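You operate a simulated robot arm through the tools that you are given. There is no shell and no other tool. Be economical: measure what you need, move in short steps, check, and stop when the job is done.

You run a simulated two-armed robot. Do the job below in one go: nothing can be reset, and whatever is moved stays where it is left.

Task
Unscrew the big brass hook, shut it in the tin and carry the tray to the step stool.
Fine: the one in the white plug over the low hooks; both hands; the black hook stays in the wall.

Only the result counts: the job must be done as asked and must still hold three seconds after the hand-in. Knocking over, shifting, dropping, spilling or breaking anything else fails it.

Robot
Two 7-joint arms with two-finger parallel grippers on one trunk, on a base that drives. Base frame: it is fixed to the floor where the robot stands at the start and does not move with it; the origin is under the middle of the robot, x ahead of it, y to its left, z up. Units: mm, rad, N and s.
The left shoulder is at the start at [70, 163, 1395], the right one opposite. With the tool pointing down near the work surface each hand reaches from about 100 to 800 mm from the robot's upright axis, wherever it stands, measured 20 degrees to its own side. Places, roughly: wall plug of the brass hook [800, 0, 1400]; thread of the wall plug of the brass hook [800, 0, 1400]; rim of the green tin [500, -400, 800]; top of the step stool [500, 400, 500]; wall plug [800, 300, 1400]. Payload 3.43 kg a hand.
The tool frame of a hand sits at the grasp point between the pads (the TCP): z along the fingers, y along the line on which they close. The tips reach 34 mm beyond it. Largest opening 128 mm; finger width 24, thickness 12; the body of the gripper, 48 by 130 mm, starts 96 mm behind the TCP.
Orientation is that of the tool frame in the base frame, as a unit quaternion [w, x, y, z]. With the fingers straight down and closing along the base's y, the tool's x points along the base's -x, its y along +y and its z along -z.

Tools
- The arms move only by the tool arm_command. It takes "left_plan", "right_plan" or both (then of equal length, played together; a hand with none holds still); each is a list of rows, each a list of 7 numbers: the shift along the tool's x, y, z in mm, then the turn, a rotation vector about the tool's x, y, z in rad, then the gripper command, from -1 (fully open) to 1 (shut), values between in proportion. In form: [[x, y, z, ax, ay, az, grip], ...]. A call has 1 to 8 rows; each row is the pose to reach, as a shift and turn from the pose commanded when the call began, along the tool's axes at that moment. Rows are played at 5 a second. More than 50 mm and 0.15 rad between two rows, or a gripper value outside its range, and nothing of the call is played. A pose out of reach is approached as far as the arm can. The call stops where the force on the tool passes 50 N (or 10 N more than at its start, if that is more) or the arm is blocked; 0.2 s more then pass. Each finger travels about 153 mm/s and halts on what it meets, pressing with about 22 N; the grip force reading is that of the motor and also rises with nothing between the fingers. The clock runs only during rows and for 0.2 s after the last one: add rows that repeat a pose to give the fingers time. It gives the time, the measured TCP pose, the force on the tool (base axes), the opening and the grip force at its end, in the units of the frame above (readings bear some noise).
- Cameras (640 x 400 px; columns grow to the right, rows downward): "scene" is now at [133.6, -29.1, 1626.1]; the picture's right is [-0.33, -0.94, 0.00], its down [-0.51, 0.18, -0.84] and it looks along [0.79, -0.28, -0.54] (base axes); focal length 214 px, centre (320, 200). "left" rides on the left gripper at [76, 11, -160] in its tool frame; the picture's right is [-0.15, 0.99, 0.00], its down [-0.88, -0.13, -0.46] and it looks along [-0.45, -0.07, 0.89] (tool axes); focal length 234 px, centre (320, 200). "right" rides on the right gripper at [76, -11, -160] in its tool frame; the picture's right is [0.15, 0.99, 0.00], its down [-0.88, 0.13, -0.46] and it looks along [-0.45, 0.07, 0.89] (tool axes); focal length 234 px, centre (320, 200). There is no depth. A picture from a camera that has moved, and an enlarged one, comes with that camera's place and axes in the base frame and with its lens.
- capture(camera): a new picture of that camera. The clock stands still meanwhile.
- raise_lower(by): slides the trunk up (or, below 0, down) by that many mm; the arms and the scene camera ride with it, the base frame stays. It gives what a move gives, with no picture.
- drive_base(legs): drives the robot by 1 to 6 legs, each [ahead, left, turn to the left] in mm, mm and rad, along the robot's own axes; the way and the turn of a leg run together, so that a leg with both is an arc; at most 1500 mm and 3.142 rad a leg. The arms and the cameras ride along, it lands a little off, and it stops where it bumps. It gives what a move gives.
- turn_head(pan, tilt): turns the head with the scene camera to pan (to the left, within 1.501 rad either way) and tilt (down, from -0.506 to 1.204), counted from straight ahead of the robot. It gives what a move gives.
- zoom(camera, box): a new picture of the part [left, top, right, bottom] of that camera's present view, enlarged. The clock stands still meanwhile.
- sign_off(): hands the job in; it is judged then, once.

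Work in short steps. Places have to be worked out from the pictures, the camera data and where the tool is seen: move nearer, look again, correct. Check each grasp and each placing, and mend what went wrong. You have 120 turns and 108 pictures in all, those below and enlarged ones among them. Open the grippers and draw the arms clear of the work before you hand the job in, unless the task says otherwise; then end with one line.

The tools are called after "Call:" by a JSON object that holds its "fn" and its "kwargs". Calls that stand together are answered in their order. arm_command: Moves the arms, as the interface text tells. Its arguments: {"type":"object","properties":{"left_plan":{"type":"array","items":{"type":"array","items":{"type":"number"}}},"right_plan":{"type":"array","items":{"type":"array","items":{"type":"number"}}}},"required":[]} The other tools are called the same way: raise_lower (by) slides the trunk up or down; drive_base (legs) drives the base; turn_head (pan, tilt) turns the head that bears the scene camera; capture (camera) takes a picture; zoom (camera, box) takes an enlarged picture of a part of a camera's view; sign_off () hands the job in.

At the start:

```text
time_s: 0.0
left_tcp_pos: [519.6, 49.4, 1540.7]
left_tool_rot: [-0.001, -0.001, 1.0, -0.001]
left_contact_force: [-0.1, -0.3, -0.2]
left_gripper_width: 127.8
left_grasp_force: 0.0
right_tcp_pos: [415.0, -471.8, 1558.4]
right_tool_rot: [0.0, 0.0, 1.0, -0.001]
right_contact_force: [-0.3, -0.1, 0.1]
right_gripper_width: 128.0
right_grasp_force: 0.1
trunk travel left (down, up): [-875.0, 65.0]
robot x, y, heading: [-2.6, 0.5, 0.0]
head pan, tilt: [-0.34, 0.571]
```

scene: 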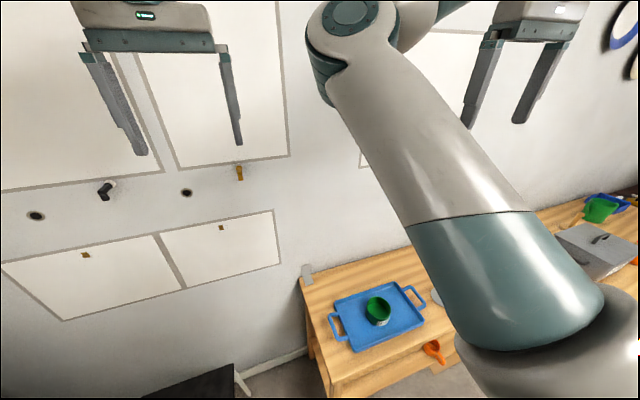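
right: 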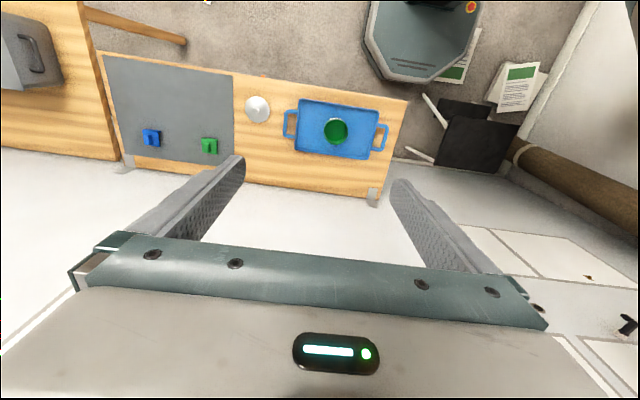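
left: 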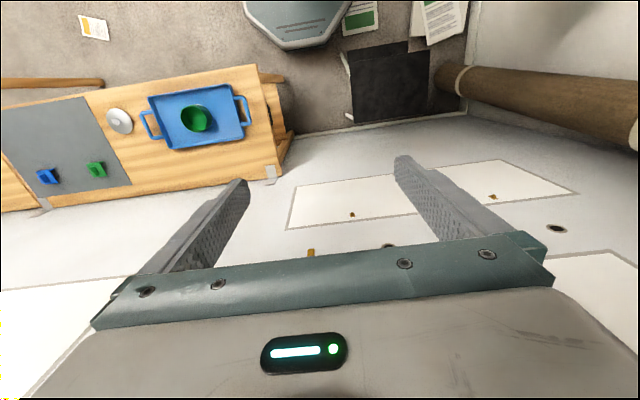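

The brass hook shows at about (240,172) in the scene view, the black one at (105,190). I take enlarged looks at the hook and at the tray with the tin.

Call:
{"fn": "zoom", "kwargs": {"camera": "scene", "box": [180, 130, 300, 205]}}

Call:
{"fn": "zoom", "kwargs": {"camera": "right", "box": [220, 70, 420, 195]}}

Call:
{"fn": "zoom", "kwargs": {"camera": "scene", "box": [290, 250, 450, 350]}}

```text
5.33 times, centred on (240, 168) of scene
camera zoom: at [133.6, -29.1, 1626.1], right [-0.33, -0.94, 0.0], down [-0.51, 0.18, -0.84], along [0.79, -0.28, -0.54], focal length 1144 px, centre (747, 373)
```

zoom: 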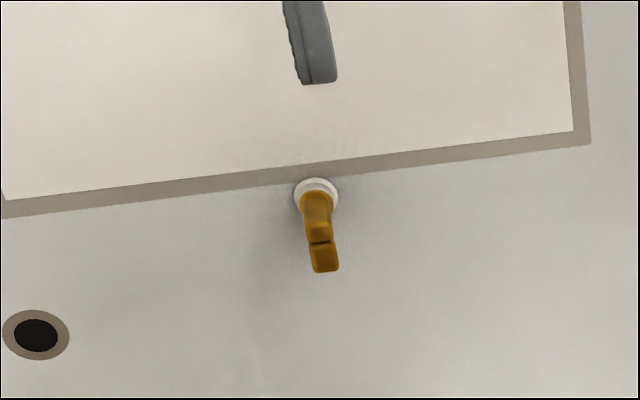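

```text
3.20 times, centred on (320, 132) of right
camera zoom: at [341.4, -482.1, 1717.0], right [-0.15, 0.99, 0.0], down [0.88, 0.13, 0.46], along [0.45, 0.07, -0.89], focal length 749 px, centre (320, 416)
```

zoom: 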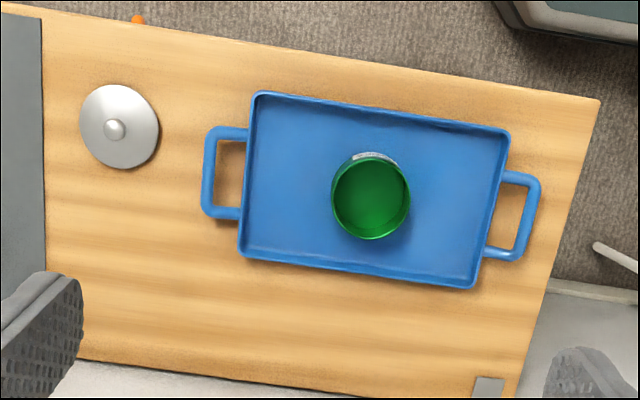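

```text
4.00 times, centred on (370, 300) of scene
camera zoom: at [133.6, -29.1, 1626.1], right [-0.33, -0.94, 0.0], down [-0.51, 0.18, -0.84], along [0.79, -0.28, -0.54], focal length 858 px, centre (120, -200)
```

zoom: 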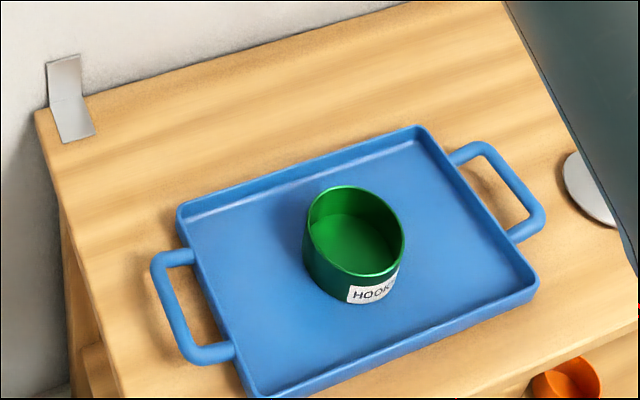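

The hook is a flat J-shape in a white plug at about [800, 0, 1345], facing the robot. The lid with its knob lies at about [474, -700] and the tray spans y from -588 to -187. I move the left hand aside and start turning the right hand to point at the wall.

Call:
{"fn": "arm_command", "kwargs": {"left_plan": [[0, 40, 0, 0, 0, 0, -1], [0, 80, 0, 0, 0, 0, -1], [0, 120, 0, 0, 0, 0, -1], [0, 160, 0, 0, 0, 0, -1], [0, 200, 0, 0, 0, 0, -1], [0, 240, 0, 0, 0, 0, -1], [0, 280, 0, 0, 0, 0, -1], [0, 320, 0, 0, 0, 0, -1]], "right_plan": [[-5, 30, 18, 0, -0.14, 0, -1], [-10, 60, 36, 0, -0.28, 0, -1], [-15, 90, 54, 0, -0.42, 0, -1], [-20, 120, 72, 0, -0.56, 0, -1], [-25, 150, 90, 0, -0.7, 0, -1], [-30, 180, 108, 0, -0.84, 0, -1], [-35, 210, 126, 0, -0.98, 0, -1], [-40, 240, 144, 0, -1.12, 0, -1]]}}

```text
time_s: 1.8
left_tcp_pos: [518.9, 370.0, 1539.5]
left_tool_rot: [0.001, -0.001, 1.0, -0.001]
left_contact_force: [0.0, -0.2, 1.0]
left_gripper_width: 127.8
left_grasp_force: 0.0
right_tcp_pos: [499.4, -401.6, 1433.5]
right_tool_rot: [0.516, 0.0, 0.856, -0.001]
right_contact_force: [0.1, 0.4, 0.3]
right_gripper_width: 128.0
right_grasp_force: 0.1
right hand out of reach, approached as far as the arm can: row 3, 4, 5, 6, 7, 8
trunk travel left (down, up): [-875.0, 65.0]
robot x, y, heading: [0.6, -3.6, 0.004]
head pan, tilt: [-0.34, 0.571]
```

The target was too near the body for that pose, so it stopped short. I go further ahead while finishing the turn.

Call:
{"fn": "arm_command", "kwargs": {"right_plan": [[-2, 20, 32, 0, -0.09, 0, -1], [-4, 40, 64, 0, -0.18, 0, -1], [-6, 60, 96, 0, -0.27, 0, -1], [-9, 80, 128, 0, -0.36, 0, -1], [-11, 100, 161, 0, -0.45, 0, -1]]}}

Call:
{"fn": "capture", "kwargs": {"camera": "right"}}

Call:
{"fn": "capture", "kwargs": {"camera": "scene"}}

```text
time_s: 3.0
left_tcp_pos: [522.0, 366.1, 1539.6]
left_tool_rot: [0.0, -0.001, 1.0, 0.0]
left_contact_force: [0.4, -0.4, -0.4]
left_gripper_width: 128.0
left_grasp_force: 0.1
right_tcp_pos: [641.3, -340.1, 1389.5]
right_tool_rot: [0.702, -0.009, 0.712, 0.008]
right_contact_force: [0.4, -0.8, 0.0]
right_gripper_width: 128.1
right_grasp_force: 0.1
right hand out of reach, approached as far as the arm can: row 1, 2, 3, 5
trunk travel left (down, up): [-875.0, 65.0]
robot x, y, heading: [0.8, -4.4, 0.001]
head pan, tilt: [-0.34, 0.571]
```

```text
101 pictures are left
camera right: at [482.7, -354.3, 1315.8], right [-0.02, 0.99, -0.15], down [-0.45, 0.12, 0.89], along [0.89, 0.09, 0.44], focal length 234 px, centre (320, 200)
```

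right: 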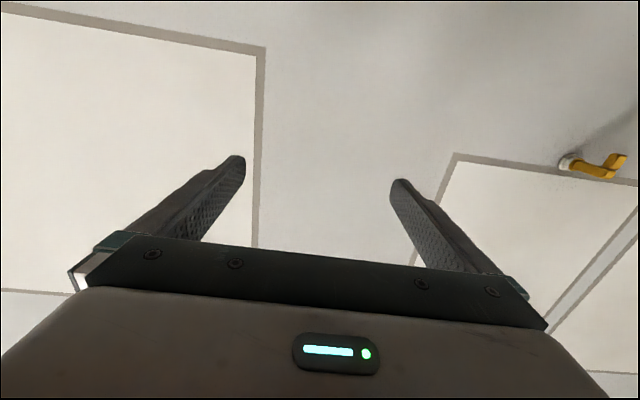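

```text
100 pictures are left
camera scene: at [136.7, -31.8, 1625.8], right [-0.33, -0.94, 0.0], down [-0.51, 0.18, -0.84], along [0.79, -0.28, -0.54], focal length 214 px, centre (320, 200)
```

scene: 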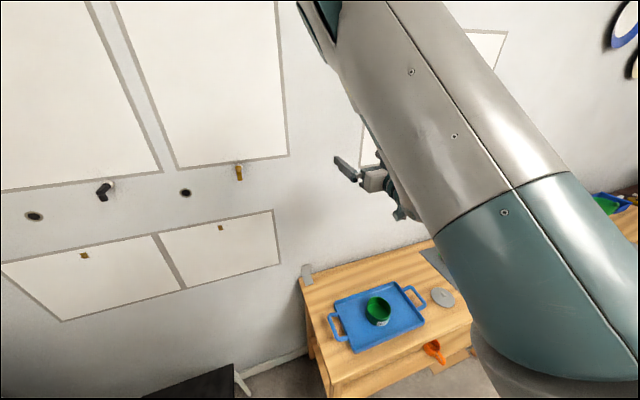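

Driving a little back and left should give the right arm an easier posture for the forward grip at y≈0.

Call:
{"fn": "drive_base", "kwargs": {"legs": [[-120, 200, 0]]}}

Call:
{"fn": "capture", "kwargs": {"camera": "right"}}

```text
time_s: 4.8
left_tcp_pos: [398.7, 564.5, 1540.1]
left_tool_rot: [0.001, -0.002, 1.0, 0.001]
left_contact_force: [1.3, -0.1, 0.7]
left_gripper_width: 128.0
left_grasp_force: 0.1
right_tcp_pos: [518.7, -141.8, 1389.9]
right_tool_rot: [0.702, -0.007, 0.712, 0.008]
right_contact_force: [0.5, -0.3, 0.0]
right_gripper_width: 127.9
right_grasp_force: 0.1
trunk travel left (down, up): [-875.0, 65.0]
robot x, y, heading: [-122.1, 203.1, 0.003]
head pan, tilt: [-0.34, 0.571]
```

```text
99 pictures are left
camera right: at [360.2, -156.0, 1315.3], right [-0.03, 0.99, -0.15], down [-0.45, 0.12, 0.89], along [0.89, 0.09, 0.44], focal length 234 px, centre (320, 200)
```

right: 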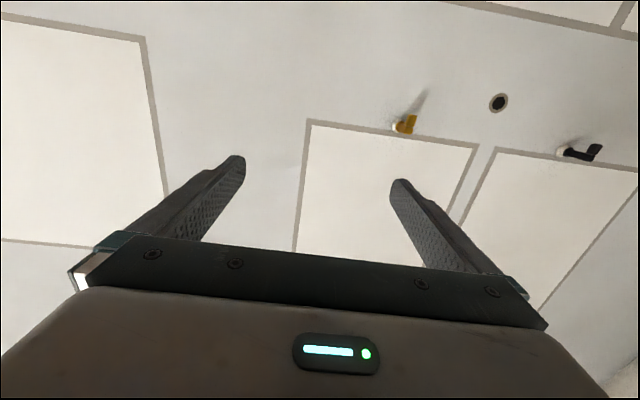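

The plug works out at about [785, 0, 1360]. I bring the hand to y=0, z=1360, still well short of the hook.

Call:
{"fn": "arm_command", "kwargs": {"right_plan": [[8, 36, 15, 0, 0, 0, -1], [15, 71, 30, 0, 0, 0, -1], [23, 107, 45, 0, 0, 0, -1], [30, 142, 60, 0, 0, 0, -1], [30, 142, 60, 0, 0, 0, -1]]}}

Call:
{"fn": "capture", "kwargs": {"camera": "right"}}

Call:
{"fn": "turn_head", "kwargs": {"pan": -0.1, "tilt": 0.35}}

Call:
{"fn": "capture", "kwargs": {"camera": "scene"}}

```text
time_s: 6.0
left_tcp_pos: [398.2, 568.1, 1540.3]
left_tool_rot: [0.0, -0.001, 1.0, 0.0]
left_contact_force: [0.3, 0.3, 0.0]
left_gripper_width: 127.9
left_grasp_force: 0.0
right_tcp_pos: [567.7, -119.3, 1407.8]
right_tool_rot: [0.681, 0.017, 0.732, 0.03]
right_contact_force: [0.3, 0.5, 0.5]
right_gripper_width: 127.9
right_grasp_force: 0.2
right hand out of reach, approached as far as the arm can: row 1, 2, 3, 4, 5
trunk travel left (down, up): [-875.0, 65.0]
robot x, y, heading: [-123.7, 196.5, -0.0]
head pan, tilt: [-0.34, 0.571]
```

```text
98 pictures are left
camera right: at [405.8, -128.8, 1341.5], right [-0.03, 1.0, -0.08], down [-0.4, 0.06, 0.92], along [0.92, 0.06, 0.39], focal length 234 px, centre (320, 200)
```

right: 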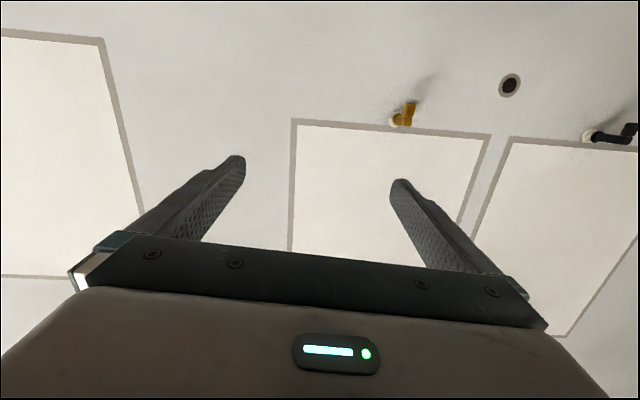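

```text
time_s: 6.7
left_tcp_pos: [395.3, 568.6, 1540.7]
left_tool_rot: [0.001, -0.002, 1.0, 0.0]
left_contact_force: [-1.2, -0.8, 0.7]
left_gripper_width: 128.1
left_grasp_force: 0.0
right_tcp_pos: [567.6, -119.0, 1404.6]
right_tool_rot: [0.68, 0.014, 0.732, 0.03]
right_contact_force: [-0.2, 0.4, -0.2]
right_gripper_width: 128.1
right_grasp_force: 0.1
trunk travel left (down, up): [-875.0, 65.0]
robot x, y, heading: [-122.1, 195.4, -0.001]
head pan, tilt: [-0.099, 0.351]
```

```text
97 pictures are left
camera scene: at [19.9, 190.7, 1646.2], right [-0.1, -1.0, 0.0], down [-0.34, 0.03, -0.94], along [0.93, -0.09, -0.34], focal length 214 px, centre (320, 200)
```

scene: 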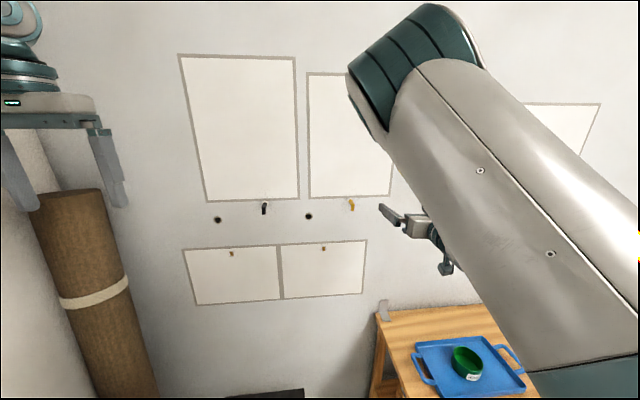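

The arm is folded awkwardly, elbow high. I drive further back so that it can stretch towards the wall.

Call:
{"fn": "drive_base", "kwargs": {"legs": [[-200, 0, 0]]}}

Call:
{"fn": "arm_command", "kwargs": {"right_plan": [[0, 0, 45, 0, 0, 0, -1], [0, 0, 90, 0, 0, 0, -1], [0, 0, 135, 0, 0, 0, -1], [0, 0, 180, 0, 0, 0, -1], [0, 0, 180, 0, 0, 0, -1]]}}

```text
time_s: 8.3
left_tcp_pos: [203.9, 566.8, 1537.8]
left_tool_rot: [-0.002, -0.001, 1.0, 0.0]
left_contact_force: [1.5, -0.4, -0.4]
left_gripper_width: 128.2
left_grasp_force: 0.0
right_tcp_pos: [374.1, -121.1, 1401.1]
right_tool_rot: [0.678, 0.015, 0.734, 0.027]
right_contact_force: [0.6, -0.6, -0.2]
right_gripper_width: 128.1
right_grasp_force: 0.0
trunk travel left (down, up): [-875.0, 65.0]
robot x, y, heading: [-318.9, 196.5, 0.002]
head pan, tilt: [-0.099, 0.351]
```

```text
time_s: 9.5
left_tcp_pos: [199.4, 567.6, 1539.3]
left_tool_rot: [0.0, -0.001, 1.0, 0.001]
left_contact_force: [0.0, 0.0, -0.5]
left_gripper_width: 127.9
left_grasp_force: 0.1
right_tcp_pos: [504.4, -126.6, 1402.1]
right_tool_rot: [0.676, 0.012, 0.736, 0.03]
right_contact_force: [0.2, 0.2, 0.3]
right_gripper_width: 127.8
right_grasp_force: 0.1
right hand out of reach, approached as far as the arm can: row 2, 3, 4, 5
trunk travel left (down, up): [-875.0, 65.0]
robot x, y, heading: [-318.0, 199.1, 0.003]
head pan, tilt: [-0.099, 0.351]
```

It stopped at 750 mm ahead of the shoulder; I look at the arm's posture.

Call:
{"fn": "capture", "kwargs": {"camera": "scene"}}

Call:
{"fn": "turn_head", "kwargs": {"pan": -0.7, "tilt": 0.3}}

Call:
{"fn": "capture", "kwargs": {"camera": "scene"}}

```text
96 pictures are left
camera scene: at [-177.2, 190.1, 1646.2], right [-0.1, -1.0, 0.0], down [-0.34, 0.03, -0.94], along [0.93, -0.09, -0.34], focal length 214 px, centre (320, 200)
```

scene: 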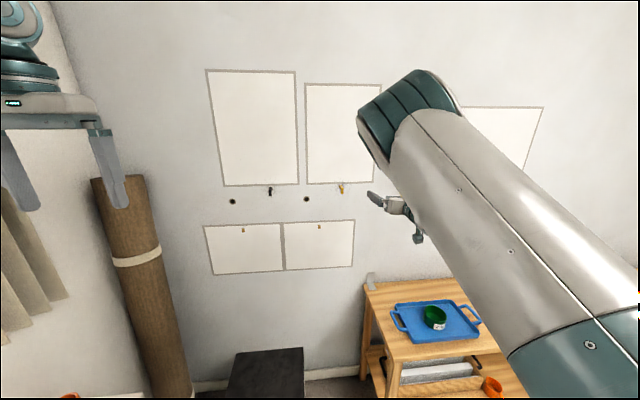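

```text
time_s: 10.5
left_tcp_pos: [198.7, 567.0, 1540.7]
left_tool_rot: [0.0, -0.002, 1.0, 0.001]
left_contact_force: [-0.3, 0.1, -1.3]
left_gripper_width: 127.8
left_grasp_force: 0.1
right_tcp_pos: [503.6, -125.2, 1403.3]
right_tool_rot: [0.676, 0.011, 0.736, 0.03]
right_contact_force: [0.0, -0.1, -0.2]
right_gripper_width: 127.9
right_grasp_force: 0.0
trunk travel left (down, up): [-875.0, 65.0]
robot x, y, heading: [-322.6, 196.8, -0.001]
head pan, tilt: [-0.7, 0.3]
```

```text
95 pictures are left
camera scene: at [-199.3, 139.2, 1651.0], right [-0.64, -0.77, 0.0], down [-0.23, 0.19, -0.96], along [0.73, -0.61, -0.3], focal length 214 px, centre (320, 200)
```

scene: 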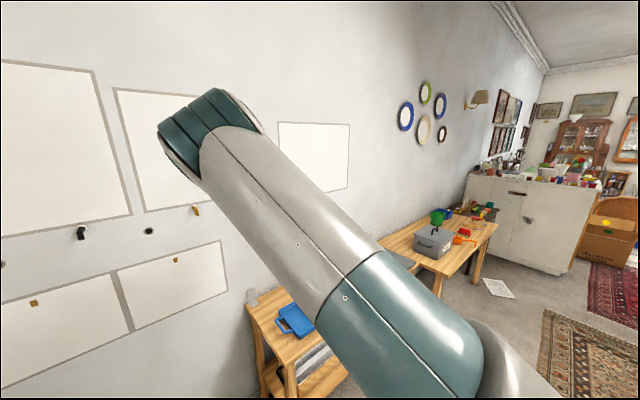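

The elbow sits high and the forearm comes down, so the wrist bend is probably the limit. I lower the trunk and then lift the hand relative to the shoulder, so the forearm lies flatter.

Call:
{"fn": "raise_lower", "kwargs": {"by": -250}}

Call:
{"fn": "arm_command", "kwargs": {"right_plan": [[-40, 0, 5, 0, 0, 0, -1], [-80, 0, 10, 0, 0, 0, -1], [-120, 0, 15, 0, 0, 0, -1], [-160, 0, 20, 0, 0, 0, -1], [-200, 0, 25, 0, 0, 0, -1], [-200, 0, 25, 0, 0, 0, -1]]}}

```text
time_s: 13.1
left_tcp_pos: [199.0, 567.0, 1291.7]
left_tool_rot: [-0.001, -0.002, 1.0, 0.0]
left_contact_force: [0.3, 0.2, -0.4]
left_gripper_width: 127.8
left_grasp_force: 0.1
right_tcp_pos: [503.2, -125.0, 1153.5]
right_tool_rot: [0.676, 0.011, 0.736, 0.031]
right_contact_force: [0.2, -0.1, -0.2]
right_gripper_width: 128.0
right_grasp_force: 0.0
trunk travel left (down, up): [-625.0, 315.0]
robot x, y, heading: [-322.6, 197.7, -0.0]
head pan, tilt: [-0.7, 0.3]
```

```text
time_s: 14.5
left_tcp_pos: [200.0, 566.2, 1288.9]
left_tool_rot: [0.0, -0.002, 1.0, 0.0]
left_contact_force: [0.3, -0.1, -0.4]
left_gripper_width: 127.9
left_grasp_force: 0.0
right_tcp_pos: [546.5, -153.7, 1346.9]
right_tool_rot: [0.675, 0.022, 0.736, 0.03]
right_contact_force: [0.4, 0.5, 0.6]
right_gripper_width: 127.9
right_grasp_force: 0.1
trunk travel left (down, up): [-625.0, 315.0]
robot x, y, heading: [-318.9, 196.7, 0.0]
head pan, tilt: [-0.7, 0.3]
```

Now reachable. I correct the orientation and move to in front of the hook.

Call:
{"fn": "arm_command", "kwargs": {"right_plan": [[-1, 38, 8, 0.004, -0.021, -0.018, -1], [-2, 75, 16, 0.007, -0.042, -0.036, -1], [-3, 112, 24, 0.01, -0.063, -0.055, -1], [-4, 150, 31, 0.014, -0.084, -0.073, -1], [-4, 150, 31, 0.014, -0.084, -0.073, -1]]}}

Call:
{"fn": "turn_head", "kwargs": {"pan": -0.2, "tilt": 0.1}}

Call:
{"fn": "capture", "kwargs": {"camera": "right"}}

Call:
{"fn": "capture", "kwargs": {"camera": "scene"}}

```text
time_s: 15.1
left_tcp_pos: [199.7, 567.9, 1288.6]
left_tool_rot: [-0.001, -0.002, 1.0, -0.001]
left_contact_force: [-0.8, -0.5, -0.9]
left_gripper_width: 128.1
left_grasp_force: 0.1
right_tcp_pos: [583.9, -92.7, 1204.2]
right_tool_rot: [0.622, 0.018, 0.783, 0.009]
right_contact_force: [0.1, -0.1, 0.1]
right_gripper_width: 128.1
right_grasp_force: 0.1
trunk travel left (down, up): [-625.0, 315.0]
robot x, y, heading: [-320.6, 199.5, 0.001]
head pan, tilt: [-0.7, 0.3]
stopped in row 3 (right hand): the arm was blocked; the commanded pose is now the measured one
```

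```text
time_s: 16.0
left_tcp_pos: [200.4, 567.2, 1288.0]
left_tool_rot: [0.0, -0.002, 1.0, 0.0]
left_contact_force: [-0.4, -0.3, 0.0]
left_gripper_width: 128.0
left_grasp_force: 0.0
right_tcp_pos: [585.3, -91.3, 1204.3]
right_tool_rot: [0.622, 0.017, 0.783, 0.01]
right_contact_force: [0.1, -0.1, -0.1]
right_gripper_width: 127.9
right_grasp_force: 0.0
trunk travel left (down, up): [-625.0, 315.0]
robot x, y, heading: [-321.1, 198.3, 0.001]
head pan, tilt: [-0.201, 0.099]
```

```text
94 pictures are left
camera right: at [412.4, -98.5, 1165.9], right [-0.02, 0.99, -0.11], down [-0.24, 0.1, 0.96], along [0.97, 0.04, 0.24], focal length 234 px, centre (320, 200)
```

right: 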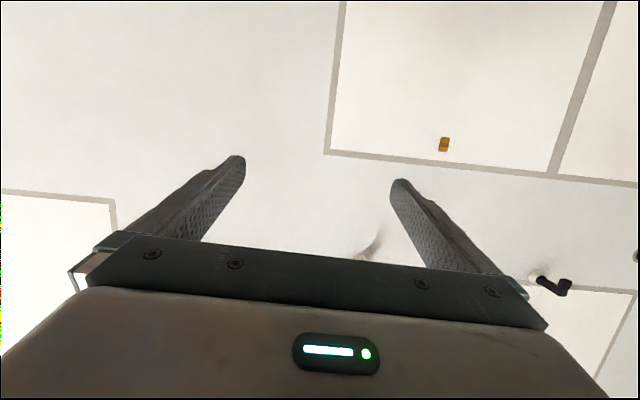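

```text
93 pictures are left
camera scene: at [-179.9, 181.0, 1419.6], right [-0.2, -0.98, 0.0], down [-0.1, 0.02, -0.99], along [0.98, -0.2, -0.1], focal length 214 px, centre (320, 200)
```

scene: 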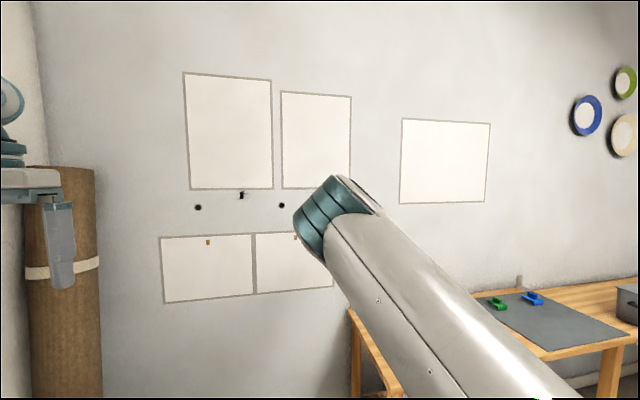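

The arm swung to another solution. A trunk still lower lets the forearm lie level with the hand straight ahead, so I lower by 150 and raise the hand without turning it.

Call:
{"fn": "raise_lower", "kwargs": {"by": -150}}

Call:
{"fn": "arm_command", "kwargs": {"right_plan": [[-40, 0, -9, 0, 0, 0, -1], [-80, 0, -18, 0, 0, 0, -1], [-120, 0, -27, 0, 0, 0, -1], [-160, 0, -36, 0, 0, 0, -1], [-200, 0, -45, 0, 0, 0, -1], [-240, 0, -54, 0, 0, 0, -1]]}}

Call:
{"fn": "capture", "kwargs": {"camera": "scene"}}

```text
time_s: 17.8
left_tcp_pos: [199.0, 567.1, 1140.2]
left_tool_rot: [0.0, -0.002, 1.0, 0.001]
left_contact_force: [0.4, 0.1, -0.6]
left_gripper_width: 127.6
left_grasp_force: 0.0
right_tcp_pos: [582.7, -91.3, 1055.4]
right_tool_rot: [0.622, 0.018, 0.782, 0.009]
right_contact_force: [-0.1, -0.4, 0.1]
right_gripper_width: 128.0
right_grasp_force: 0.0
trunk travel left (down, up): [-475.0, 465.0]
robot x, y, heading: [-318.2, 196.1, 0.007]
head pan, tilt: [-0.201, 0.099]
```

```text
time_s: 19.2
left_tcp_pos: [199.3, 566.2, 1139.8]
left_tool_rot: [-0.001, -0.001, 1.0, -0.001]
left_contact_force: [-0.6, 0.4, 0.2]
left_gripper_width: 127.8
left_grasp_force: 0.1
right_tcp_pos: [583.4, -95.7, 1298.0]
right_tool_rot: [0.622, 0.016, 0.783, 0.01]
right_contact_force: [0.3, -0.6, 0.0]
right_gripper_width: 128.1
right_grasp_force: 0.0
trunk travel left (down, up): [-475.0, 465.0]
robot x, y, heading: [-320.9, 198.0, -0.0]
head pan, tilt: [-0.201, 0.099]
```

```text
92 pictures are left
camera scene: at [-181.1, 180.6, 1269.7], right [-0.2, -0.98, 0.0], down [-0.1, 0.02, -1.0], along [0.98, -0.2, -0.1], focal length 214 px, centre (320, 200)
```

scene: 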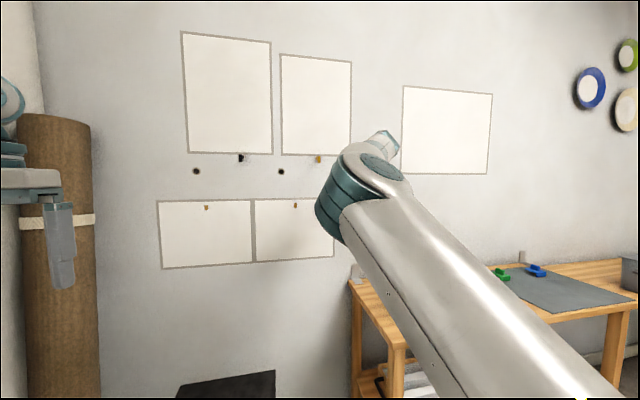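

Good posture now. I level the tool and move up to the hook's height.

Call:
{"fn": "arm_command", "kwargs": {"right_plan": [[-16, 15, 1, -0.002, -0.057, -0.01, -1], [-31, 31, 2, -0.004, -0.113, -0.02, -1], [-47, 46, 3, -0.006, -0.17, -0.03, -1], [-62, 62, 5, -0.008, -0.227, -0.039, -1], [-62, 62, 5, -0.008, -0.227, -0.039, -1]]}}

Call:
{"fn": "capture", "kwargs": {"camera": "right"}}

```text
time_s: 20.4
left_tcp_pos: [199.3, 566.9, 1139.9]
left_tool_rot: [0.0, -0.002, 1.0, 0.0]
left_contact_force: [0.2, -0.3, -0.2]
left_gripper_width: 128.2
left_grasp_force: 0.0
right_tcp_pos: [604.8, -40.8, 1362.4]
right_tool_rot: [0.707, 0.001, 0.707, -0.002]
right_contact_force: [-0.6, -0.3, 0.3]
right_gripper_width: 128.0
right_grasp_force: 0.1
trunk travel left (down, up): [-475.0, 465.0]
robot x, y, heading: [-319.4, 198.0, -0.001]
head pan, tilt: [-0.201, 0.099]
```

```text
91 pictures are left
camera right: at [446.4, -51.9, 1285.6], right [0.0, 0.99, -0.15], down [-0.46, 0.13, 0.88], along [0.89, 0.06, 0.45], focal length 234 px, centre (320, 200)
```

right: 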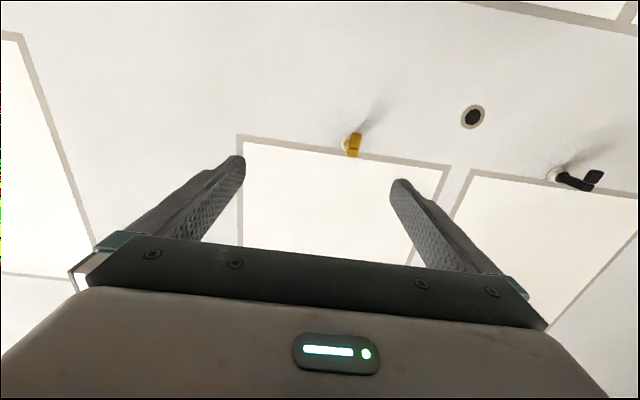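

The tool is exactly level. I enlarge the hook.

Call:
{"fn": "zoom", "kwargs": {"camera": "right", "box": [320, 115, 400, 165]}}

Call:
{"fn": "zoom", "kwargs": {"camera": "scene", "box": [220, 130, 380, 230]}}

```text
8.00 times, centred on (360, 140) of right
camera zoom: at [446.4, -51.9, 1285.6], right [0.0, 0.99, -0.15], down [-0.46, 0.13, 0.88], along [0.89, 0.06, 0.45], focal length 1873 px, centre (0, 680)
```

zoom: 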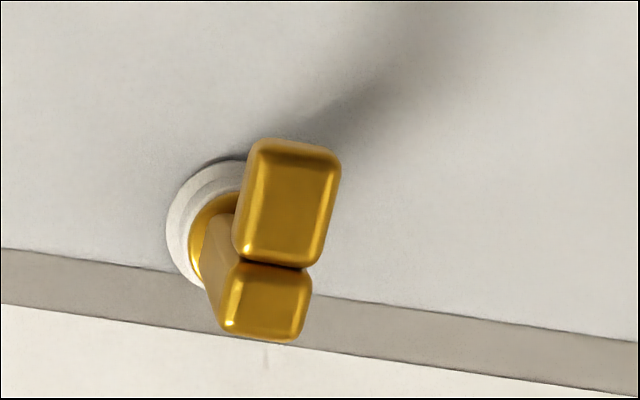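

```text
4.00 times, centred on (300, 180) of scene
camera zoom: at [-180.7, 180.7, 1269.7], right [-0.2, -0.98, 0.0], down [-0.1, 0.02, -0.99], along [0.98, -0.2, -0.1], focal length 858 px, centre (400, 280)
```

zoom: 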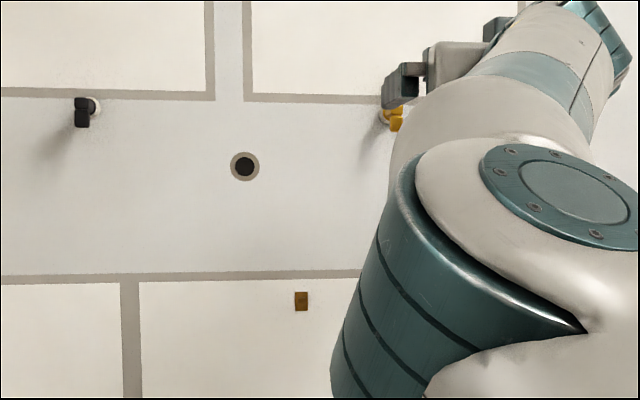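

The stem runs along x at y≈-2, z≈1360, from the plug (x≈785) out to x≈734, with a lip hanging down at the end. I centre on it and approach with the fingers half open.

Call:
{"fn": "arm_command", "kwargs": {"right_plan": [[2, 20, 10, 0, 0, 0, -0.3], [2, 39, 20, 0, 0, 0, 0], [2, 39, 55, 0, 0, 0, 0], [2, 39, 85, 0, 0, 0, 0], [2, 39, 85, 0, 0, 0, 0]]}}

Call:
{"fn": "capture", "kwargs": {"camera": "right"}}

Call:
{"fn": "zoom", "kwargs": {"camera": "scene", "box": [240, 120, 400, 220]}}

```text
time_s: 21.6
left_tcp_pos: [199.8, 565.7, 1140.2]
left_tool_rot: [0.0, -0.002, 1.0, 0.0]
left_contact_force: [0.1, 0.5, -0.9]
left_gripper_width: 128.0
left_grasp_force: 0.0
right_tcp_pos: [664.5, -6.7, 1351.0]
right_tool_rot: [0.707, 0.0, 0.707, -0.001]
right_contact_force: [-1.0, -0.6, 0.1]
right_gripper_width: 64.0
right_grasp_force: 0.2
right hand out of reach, approached as far as the arm can: row 4, 5
trunk travel left (down, up): [-475.0, 465.0]
robot x, y, heading: [-318.9, 197.5, 0.007]
head pan, tilt: [-0.201, 0.099]
```

```text
88 pictures are left
camera right: at [506.6, -16.9, 1275.9], right [0.0, 0.99, -0.15], down [-0.46, 0.13, 0.88], along [0.89, 0.07, 0.45], focal length 234 px, centre (320, 200)
```

right: 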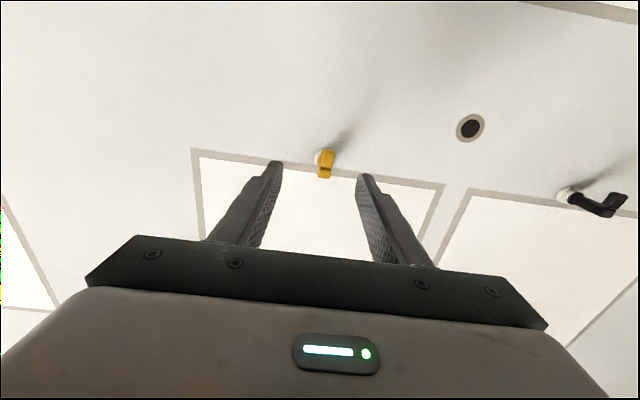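

```text
4.00 times, centred on (320, 170) of scene
camera zoom: at [-180.7, 180.4, 1269.6], right [-0.2, -0.98, 0.0], down [-0.1, 0.02, -0.99], along [0.98, -0.2, -0.1], focal length 858 px, centre (320, 320)
```

zoom: 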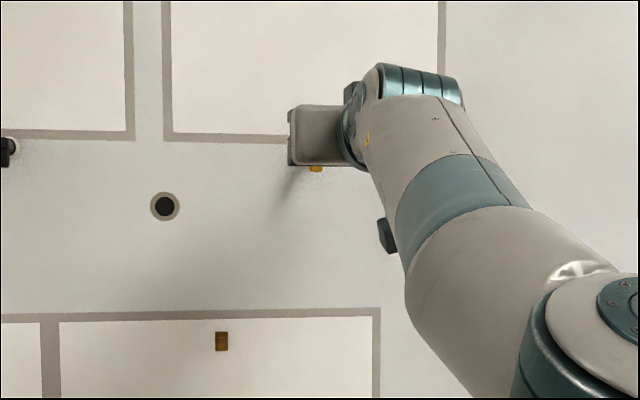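

The arm is stretched out. I pull the hand back, then bring the base nearer.

Call:
{"fn": "arm_command", "kwargs": {"right_plan": [[-9, 0, -45, 0, 0, 0, 0], [-9, 0, -90, 0, 0, 0, 0], [-9, 0, -130, 0, 0, 0, 0], [-9, 0, -170, 0, 0, 0, 0], [-9, 0, -170, 0, 0, 0, 0]]}}

Call:
{"fn": "drive_base", "kwargs": {"legs": [[190, 0, 0]]}}

Call:
{"fn": "capture", "kwargs": {"camera": "right"}}

```text
time_s: 22.3
left_tcp_pos: [202.7, 565.1, 1136.7]
left_tool_rot: [-0.002, 0.0, 1.0, -0.001]
left_contact_force: [0.3, 0.4, -0.4]
left_gripper_width: 127.7
left_grasp_force: 0.2
right_tcp_pos: [634.4, -39.5, 1120.6]
right_tool_rot: [0.602, 0.016, 0.798, -0.015]
right_contact_force: [0.8, -0.6, -0.2]
right_gripper_width: 64.0
right_grasp_force: 0.1
trunk travel left (down, up): [-475.0, 465.0]
robot x, y, heading: [-319.6, 197.1, -0.001]
head pan, tilt: [-0.201, 0.099]
stopped in row 3 (right hand): the arm was blocked; the commanded pose is now the measured one
```

```text
time_s: 23.6
left_tcp_pos: [316.7, 566.7, 1141.1]
left_tool_rot: [0.001, 0.0, 1.0, -0.001]
left_contact_force: [0.0, 0.3, -0.2]
left_gripper_width: 128.1
left_grasp_force: 0.0
right_tcp_pos: [744.5, -39.7, 1123.5]
right_tool_rot: [0.599, 0.012, 0.801, -0.013]
right_contact_force: [-28.4, 6.8, 5.4]
right_gripper_width: 67.5
right_grasp_force: 3.2
trunk travel left (down, up): [-475.0, 465.0]
robot x, y, heading: [-199.3, 198.9, 0.001]
head pan, tilt: [-0.201, 0.099]
stopped in leg 1: the force on the tool passed its limit (the readings are from after the stop); the commanded pose is now the measured one
```

```text
86 pictures are left
camera right: at [571.4, -45.7, 1095.2], right [-0.01, 0.99, -0.15], down [-0.18, 0.14, 0.97], along [0.98, 0.04, 0.18], focal length 234 px, centre (320, 200)
```

right: 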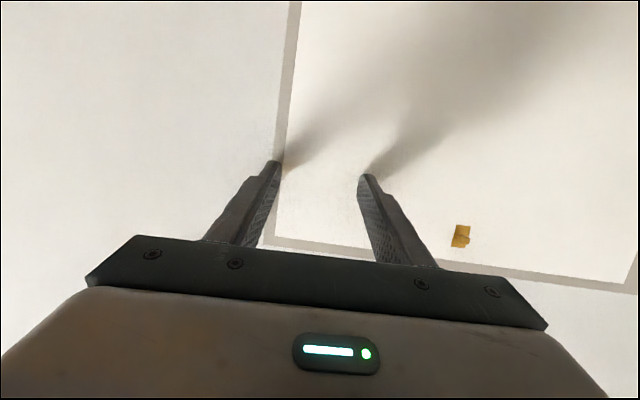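

I should have checked before driving: the arm had swung down and its tips touched the bare wall lightly. I back off the base.

Call:
{"fn": "drive_base", "kwargs": {"legs": [[-120, 0, 0]]}}

Call:
{"fn": "capture", "kwargs": {"camera": "right"}}

```text
time_s: 24.8
left_tcp_pos: [202.0, 564.6, 1137.8]
left_tool_rot: [0.0, 0.0, 1.0, 0.002]
left_contact_force: [0.3, 0.3, -0.7]
left_gripper_width: 128.1
left_grasp_force: 0.1
right_tcp_pos: [628.0, -42.5, 1117.5]
right_tool_rot: [0.597, 0.013, 0.802, -0.013]
right_contact_force: [0.8, 0.0, -0.5]
right_gripper_width: 63.9
right_grasp_force: 0.0
trunk travel left (down, up): [-475.0, 465.0]
robot x, y, heading: [-323.5, 203.2, -0.004]
head pan, tilt: [-0.201, 0.099]
```

```text
85 pictures are left
camera right: at [454.9, -48.1, 1090.4], right [-0.01, 0.99, -0.15], down [-0.18, 0.14, 0.97], along [0.98, 0.03, 0.18], focal length 234 px, centre (320, 200)
```

right: 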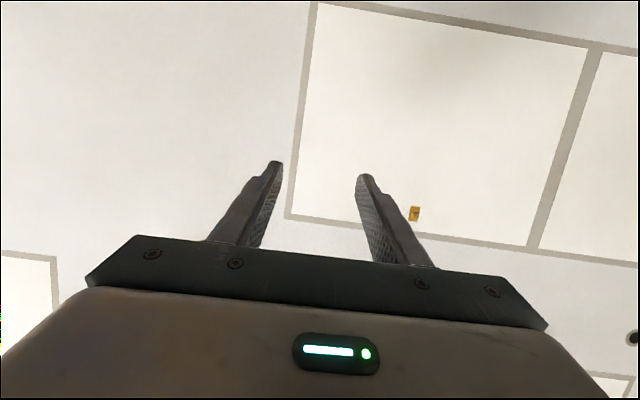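

Now I raise the hand without turning it, then level it as before.

Call:
{"fn": "arm_command", "kwargs": {"right_plan": [[-36, -1, -19, 0, 0, 0, 0], [-72, -1, -38, 0, 0, 0, 0], [-108, -2, -57, 0, 0, 0, 0], [-144, -2, -76, 0, 0, 0, 0], [-180, -3, -95, 0, 0, 0, 0], [-180, -3, -95, 0, 0, 0, 0]]}}

```text
time_s: 26.2
left_tcp_pos: [202.5, 562.5, 1137.5]
left_tool_rot: [-0.002, 0.0, 1.0, 0.001]
left_contact_force: [1.8, -0.3, 0.3]
left_gripper_width: 128.2
left_grasp_force: 0.0
right_tcp_pos: [590.1, -40.7, 1316.8]
right_tool_rot: [0.596, 0.012, 0.803, -0.013]
right_contact_force: [0.2, -0.6, 0.3]
right_gripper_width: 63.9
right_grasp_force: 0.1
trunk travel left (down, up): [-475.0, 465.0]
robot x, y, heading: [-316.9, 197.7, -0.009]
head pan, tilt: [-0.201, 0.099]
```

Now level it and centre on y≈-2, z≈1360.

Call:
{"fn": "arm_command", "kwargs": {"right_plan": [[-11, 10, -3, -0.009, -0.073, 0.002, 0], [-22, 19, -7, -0.018, -0.146, 0.005, 0], [-32, 29, -10, -0.027, -0.218, 0.007, 0], [-43, 38, -14, -0.036, -0.291, 0.01, 0], [-43, 38, -14, -0.036, -0.291, 0.01, 0]]}}

Call:
{"fn": "capture", "kwargs": {"camera": "right"}}

```text
time_s: 27.2
left_tcp_pos: [202.6, 563.5, 1138.5]
left_tool_rot: [-0.001, 0.001, 1.0, 0.001]
left_contact_force: [-0.2, 0.5, -0.1]
left_gripper_width: 128.2
left_grasp_force: 0.0
right_tcp_pos: [634.9, -35.8, 1234.5]
right_tool_rot: [0.65, 0.019, 0.76, -0.004]
right_contact_force: [0.5, -0.7, 0.7]
right_gripper_width: 64.0
right_grasp_force: 0.0
trunk travel left (down, up): [-475.0, 465.0]
robot x, y, heading: [-318.2, 198.7, -0.009]
head pan, tilt: [-0.201, 0.099]
stopped in row 5 (right hand): the arm was blocked; the commanded pose is now the measured one
```

```text
84 pictures are left
camera right: at [467.2, -39.8, 1184.1], right [0.01, 0.99, -0.13], down [-0.31, 0.12, 0.94], along [0.95, 0.03, 0.31], focal length 234 px, centre (320, 200)
```

right: 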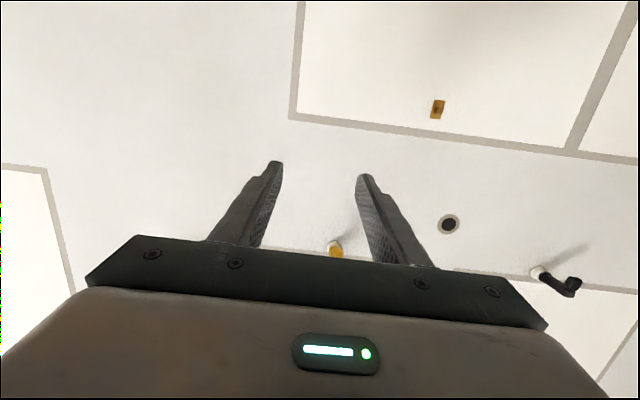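

Levelling only works in a narrow band here; lowering the trunk more should give room. I lower it by 200, then raise and retract the hand together.

Call:
{"fn": "raise_lower", "kwargs": {"by": -200}}

Call:
{"fn": "arm_command", "kwargs": {"right_plan": [[-37, 0, -22, 0, 0, 0, 0], [-74, 0, -44, 0, 0, 0, 0], [-111, 0, -67, 0, 0, 0, 0], [-148, 0, -89, 0, 0, 0, 0], [-185, 0, -111, 0, 0, 0, 0], [-222, 0, -133, 0, 0, 0, 0], [-259, 0, -155, 0, 0, 0, 0], [-296, 0, -178, 0, 0, 0, 0]]}}

Call:
{"fn": "capture", "kwargs": {"camera": "scene"}}

```text
time_s: 29.4
left_tcp_pos: [200.6, 560.6, 940.3]
left_tool_rot: [0.0, 0.0, 1.0, 0.001]
left_contact_force: [-0.2, -0.6, -0.5]
left_gripper_width: 128.1
left_grasp_force: 0.0
right_tcp_pos: [634.3, -36.4, 1036.4]
right_tool_rot: [0.651, 0.02, 0.759, -0.004]
right_contact_force: [0.1, -0.5, -0.2]
right_gripper_width: 64.1
right_grasp_force: 0.0
trunk travel left (down, up): [-275.0, 665.0]
robot x, y, heading: [-317.6, 201.1, -0.002]
head pan, tilt: [-0.201, 0.099]
```

```text
time_s: 31.2
left_tcp_pos: [200.1, 563.3, 939.4]
left_tool_rot: [-0.001, 0.001, 1.0, 0.002]
left_contact_force: [0.4, -0.3, 0.4]
left_gripper_width: 128.0
left_grasp_force: 0.0
right_tcp_pos: [510.6, -37.4, 1307.7]
right_tool_rot: [0.65, 0.018, 0.759, -0.004]
right_contact_force: [0.5, 0.3, -0.7]
right_gripper_width: 64.0
right_grasp_force: 0.1
right hand out of reach, approached as far as the arm can: row 7, 8
trunk travel left (down, up): [-275.0, 665.0]
robot x, y, heading: [-320.9, 198.3, -0.005]
head pan, tilt: [-0.201, 0.099]
```

```text
83 pictures are left
camera scene: at [-181.3, 178.8, 1069.9], right [-0.2, -0.98, 0.0], down [-0.1, 0.02, -1.0], along [0.97, -0.2, -0.1], focal length 214 px, centre (320, 200)
```

scene: 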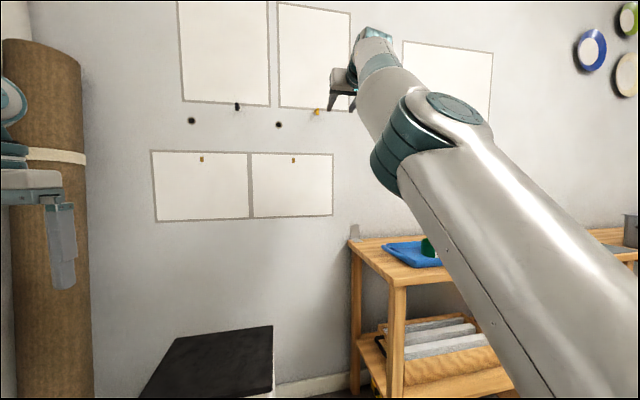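

Much better posture. I raise the trunk 50 to put the hand at 1358, then level with a small retraction.

Call:
{"fn": "raise_lower", "kwargs": {"by": 50}}

Call:
{"fn": "arm_command", "kwargs": {"right_plan": [[2, 9, -10, -0.008, -0.039, -0.004, 0], [3, 18, -20, -0.015, -0.078, -0.009, 0], [5, 27, -30, -0.023, -0.116, -0.013, 0], [6, 36, -40, -0.03, -0.155, -0.018, 0], [6, 36, -40, -0.03, -0.155, -0.018, 0]]}}

Call:
{"fn": "capture", "kwargs": {"camera": "right"}}

```text
time_s: 32.1
left_tcp_pos: [202.6, 563.6, 988.5]
left_tool_rot: [-0.001, 0.001, 1.0, 0.0]
left_contact_force: [0.2, -0.6, -0.1]
left_gripper_width: 128.1
left_grasp_force: 0.1
right_tcp_pos: [513.4, -34.6, 1357.2]
right_tool_rot: [0.65, 0.017, 0.76, -0.003]
right_contact_force: [-0.1, 0.9, 0.3]
right_gripper_width: 63.8
right_grasp_force: 0.0
trunk travel left (down, up): [-325.0, 615.0]
robot x, y, heading: [-318.5, 196.2, -0.004]
head pan, tilt: [-0.201, 0.099]
```

```text
time_s: 33.1
left_tcp_pos: [204.4, 565.0, 987.4]
left_tool_rot: [-0.002, 0.001, 1.0, 0.001]
left_contact_force: [0.9, 0.1, 0.7]
left_gripper_width: 128.1
left_grasp_force: 0.2
right_tcp_pos: [567.1, -79.1, 1201.7]
right_tool_rot: [0.626, 0.046, 0.779, -0.007]
right_contact_force: [-0.3, 0.5, 0.0]
right_gripper_width: 63.9
right_grasp_force: 0.0
trunk travel left (down, up): [-325.0, 615.0]
robot x, y, heading: [-318.1, 199.7, -0.003]
head pan, tilt: [-0.201, 0.099]
stopped in row 4 (right hand): the arm was blocked; the commanded pose is now the measured one
```

```text
82 pictures are left
camera right: at [395.4, -74.7, 1161.4], right [0.05, 0.99, -0.1], down [-0.25, 0.11, 0.96], along [0.97, -0.02, 0.25], focal length 234 px, centre (320, 200)
```

right: 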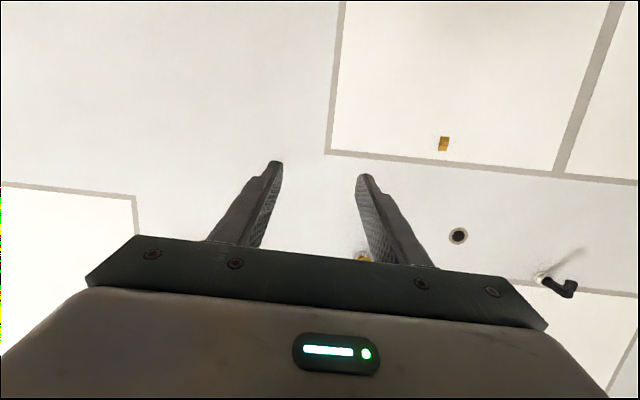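

The flips happen when the hand comes in towards the robot's middle. I shift the base left by 130 so that the hook lies well on the right arm's own side.

Call:
{"fn": "drive_base", "kwargs": {"legs": [[0, 130, 0]]}}

```text
time_s: 34.4
left_tcp_pos: [201.6, 696.1, 988.6]
left_tool_rot: [0.0, 0.001, 1.0, 0.0]
left_contact_force: [0.3, 0.2, 0.2]
left_gripper_width: 127.9
left_grasp_force: 0.1
right_tcp_pos: [564.4, 53.9, 1204.3]
right_tool_rot: [0.626, 0.046, 0.778, -0.006]
right_contact_force: [0.4, 0.4, -0.1]
right_gripper_width: 64.0
right_grasp_force: 0.0
trunk travel left (down, up): [-325.0, 615.0]
robot x, y, heading: [-318.3, 332.5, 0.001]
head pan, tilt: [-0.201, 0.099]
```

I bring the hand to x≈525, y≈0, z≈1360 without turning, then level it.

Call:
{"fn": "arm_command", "kwargs": {"right_plan": [[-36, -13, -17, 0, 0, 0, 0], [-73, -26, -34, 0, 0, 0, 0], [-110, -38, -51, 0, 0, 0, 0], [-146, -51, -68, 0, 0, 0, 0], [-146, -51, -68, 0, 0, 0, 0]]}}

```text
time_s: 35.6
left_tcp_pos: [203.0, 695.4, 988.5]
left_tool_rot: [-0.002, 0.001, 1.0, 0.002]
left_contact_force: [-0.2, 0.0, -1.0]
left_gripper_width: 128.1
left_grasp_force: 0.1
right_tcp_pos: [521.2, 4.2, 1332.8]
right_tool_rot: [0.627, 0.046, 0.778, -0.006]
right_contact_force: [0.5, 0.7, 0.4]
right_gripper_width: 63.9
right_grasp_force: 0.2
right hand out of reach, approached as far as the arm can: row 4, 5
trunk travel left (down, up): [-325.0, 615.0]
robot x, y, heading: [-318.2, 328.4, -0.001]
head pan, tilt: [-0.201, 0.099]
```

Now level in small steps.

Call:
{"fn": "arm_command", "kwargs": {"right_plan": [[0, 0, -8, -0.017, -0.054, -0.014, 0], [-5, -2, -15, -0.033, -0.108, -0.028, 0], [-13, -4, -20, -0.05, -0.163, -0.043, 0], [-22, -6, -25, -0.067, -0.217, -0.057, 0], [-22, -6, -25, -0.067, -0.217, -0.057, 0]]}}

Call:
{"fn": "capture", "kwargs": {"camera": "scene"}}

```text
time_s: 36.8
left_tcp_pos: [201.6, 695.5, 988.9]
left_tool_rot: [-0.001, 0.0, 1.0, 0.001]
left_contact_force: [0.0, 0.4, -0.2]
left_gripper_width: 127.8
left_grasp_force: 0.0
right_tcp_pos: [500.1, -2.4, 1360.6]
right_tool_rot: [0.708, 0.002, 0.706, -0.003]
right_contact_force: [-0.3, 0.4, -0.5]
right_gripper_width: 64.2
right_grasp_force: 0.0
trunk travel left (down, up): [-325.0, 615.0]
robot x, y, heading: [-317.0, 331.1, -0.0]
head pan, tilt: [-0.201, 0.099]
```

```text
81 pictures are left
camera scene: at [-179.4, 311.8, 1119.6], right [-0.2, -0.98, 0.0], down [-0.1, 0.02, -0.99], along [0.97, -0.2, -0.1], focal length 214 px, centre (320, 200)
```

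scene: 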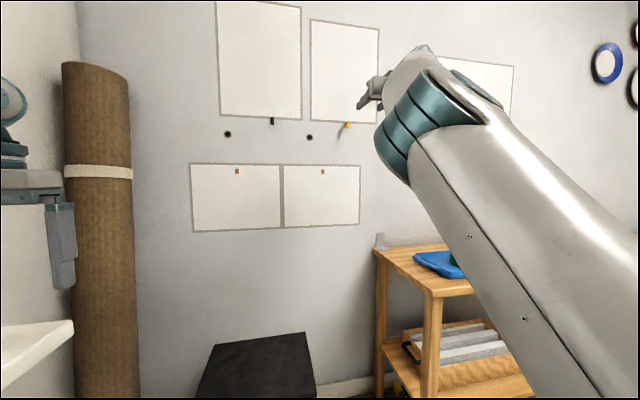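

Level at [500, -2, 1360] now. I drive ahead 150 and look.

Call:
{"fn": "drive_base", "kwargs": {"legs": [[150, 0, 0]]}}

Call:
{"fn": "capture", "kwargs": {"camera": "right"}}

```text
time_s: 38.2
left_tcp_pos: [352.3, 690.5, 990.3]
left_tool_rot: [0.0, 0.001, 1.0, 0.002]
left_contact_force: [-0.1, -0.7, 0.0]
left_gripper_width: 128.0
left_grasp_force: 0.1
right_tcp_pos: [649.1, -9.3, 1360.1]
right_tool_rot: [0.708, 0.003, 0.706, -0.001]
right_contact_force: [-0.1, -0.5, 0.1]
right_gripper_width: 63.9
right_grasp_force: 0.0
trunk travel left (down, up): [-325.0, 615.0]
robot x, y, heading: [-170.4, 329.3, -0.006]
head pan, tilt: [-0.201, 0.099]
```

```text
80 pictures are left
camera right: at [492.1, -18.1, 1282.9], right [0.01, 0.99, -0.14], down [-0.46, 0.13, 0.88], along [0.89, 0.06, 0.45], focal length 234 px, centre (320, 200)
```

right: 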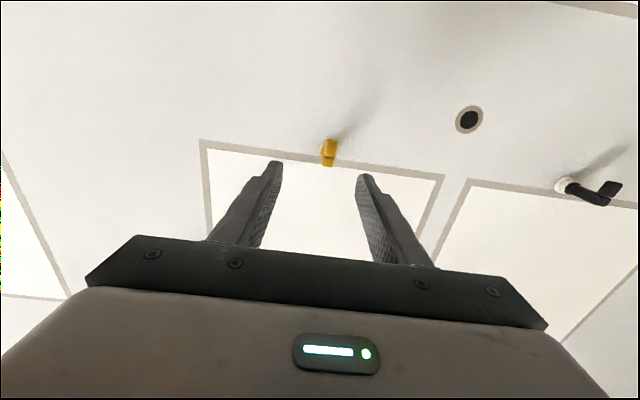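

The stem lies at y≈0, z≈1359. I shift the hand 9 mm left, then check before the last advance.

Call:
{"fn": "arm_command", "kwargs": {"right_plan": [[0, 5, 0, 0, 0, 0, 0], [0, 9, 0, 0, 0, 0, 0], [0, 9, 0, 0, 0, 0, 0]]}}

Call:
{"fn": "drive_base", "kwargs": {"legs": [[60, 0, 0]]}}

Call:
{"fn": "capture", "kwargs": {"camera": "right"}}

```text
time_s: 39.0
left_tcp_pos: [352.2, 690.7, 989.7]
left_tool_rot: [0.0, 0.004, 1.0, 0.002]
left_contact_force: [-0.4, 0.4, 0.3]
left_gripper_width: 127.9
left_grasp_force: 0.0
right_tcp_pos: [648.3, 0.7, 1358.7]
right_tool_rot: [0.709, 0.003, 0.705, -0.002]
right_contact_force: [-0.9, -0.4, -0.3]
right_gripper_width: 64.1
right_grasp_force: 0.1
trunk travel left (down, up): [-325.0, 615.0]
robot x, y, heading: [-172.3, 332.1, -0.001]
head pan, tilt: [-0.201, 0.099]
```

```text
time_s: 39.9
left_tcp_pos: [413.8, 690.4, 989.5]
left_tool_rot: [0.0, 0.002, 1.0, 0.002]
left_contact_force: [0.3, 0.9, 0.1]
left_gripper_width: 128.1
left_grasp_force: 0.0
right_tcp_pos: [710.8, -0.8, 1359.0]
right_tool_rot: [0.708, 0.004, 0.707, -0.003]
right_contact_force: [0.6, -0.3, -0.2]
right_gripper_width: 64.1
right_grasp_force: 0.1
trunk travel left (down, up): [-325.0, 615.0]
robot x, y, heading: [-112.0, 331.1, -0.007]
head pan, tilt: [-0.201, 0.099]
```

```text
79 pictures are left
camera right: at [552.0, -10.3, 1282.0], right [0.01, 0.99, -0.14], down [-0.46, 0.13, 0.88], along [0.89, 0.06, 0.45], focal length 234 px, centre (320, 200)
```

right: 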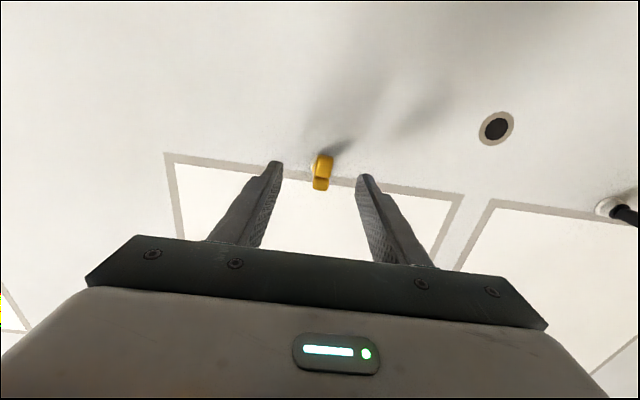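

The stem is between the fingers. I advance another 28 mm with the arm.

Call:
{"fn": "arm_command", "kwargs": {"right_plan": [[0, 0, 10, 0, 0, 0, 0], [0, 0, 19, 0, 0, 0, 0], [0, 0, 28, 0, 0, 0, 0], [0, 0, 28, 0, 0, 0, 0]]}}

Call:
{"fn": "capture", "kwargs": {"camera": "right"}}

```text
time_s: 40.9
left_tcp_pos: [412.7, 691.0, 989.3]
left_tool_rot: [0.0, 0.002, 1.0, 0.001]
left_contact_force: [0.4, 0.8, 0.6]
left_gripper_width: 128.2
left_grasp_force: 0.1
right_tcp_pos: [738.3, -0.2, 1360.5]
right_tool_rot: [0.708, 0.003, 0.706, -0.003]
right_contact_force: [0.4, 1.1, 0.4]
right_gripper_width: 63.6
right_grasp_force: 0.0
trunk travel left (down, up): [-325.0, 615.0]
robot x, y, heading: [-107.4, 329.7, -0.004]
head pan, tilt: [-0.201, 0.099]
```

```text
78 pictures are left
camera right: at [579.0, -8.1, 1283.3], right [0.01, 0.99, -0.15], down [-0.46, 0.14, 0.88], along [0.89, 0.06, 0.45], focal length 234 px, centre (320, 200)
```

right: 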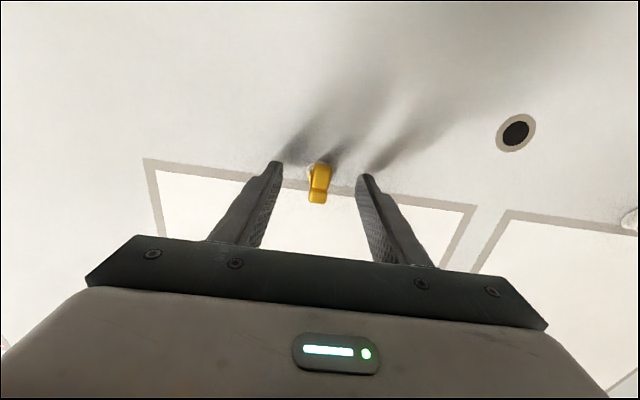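

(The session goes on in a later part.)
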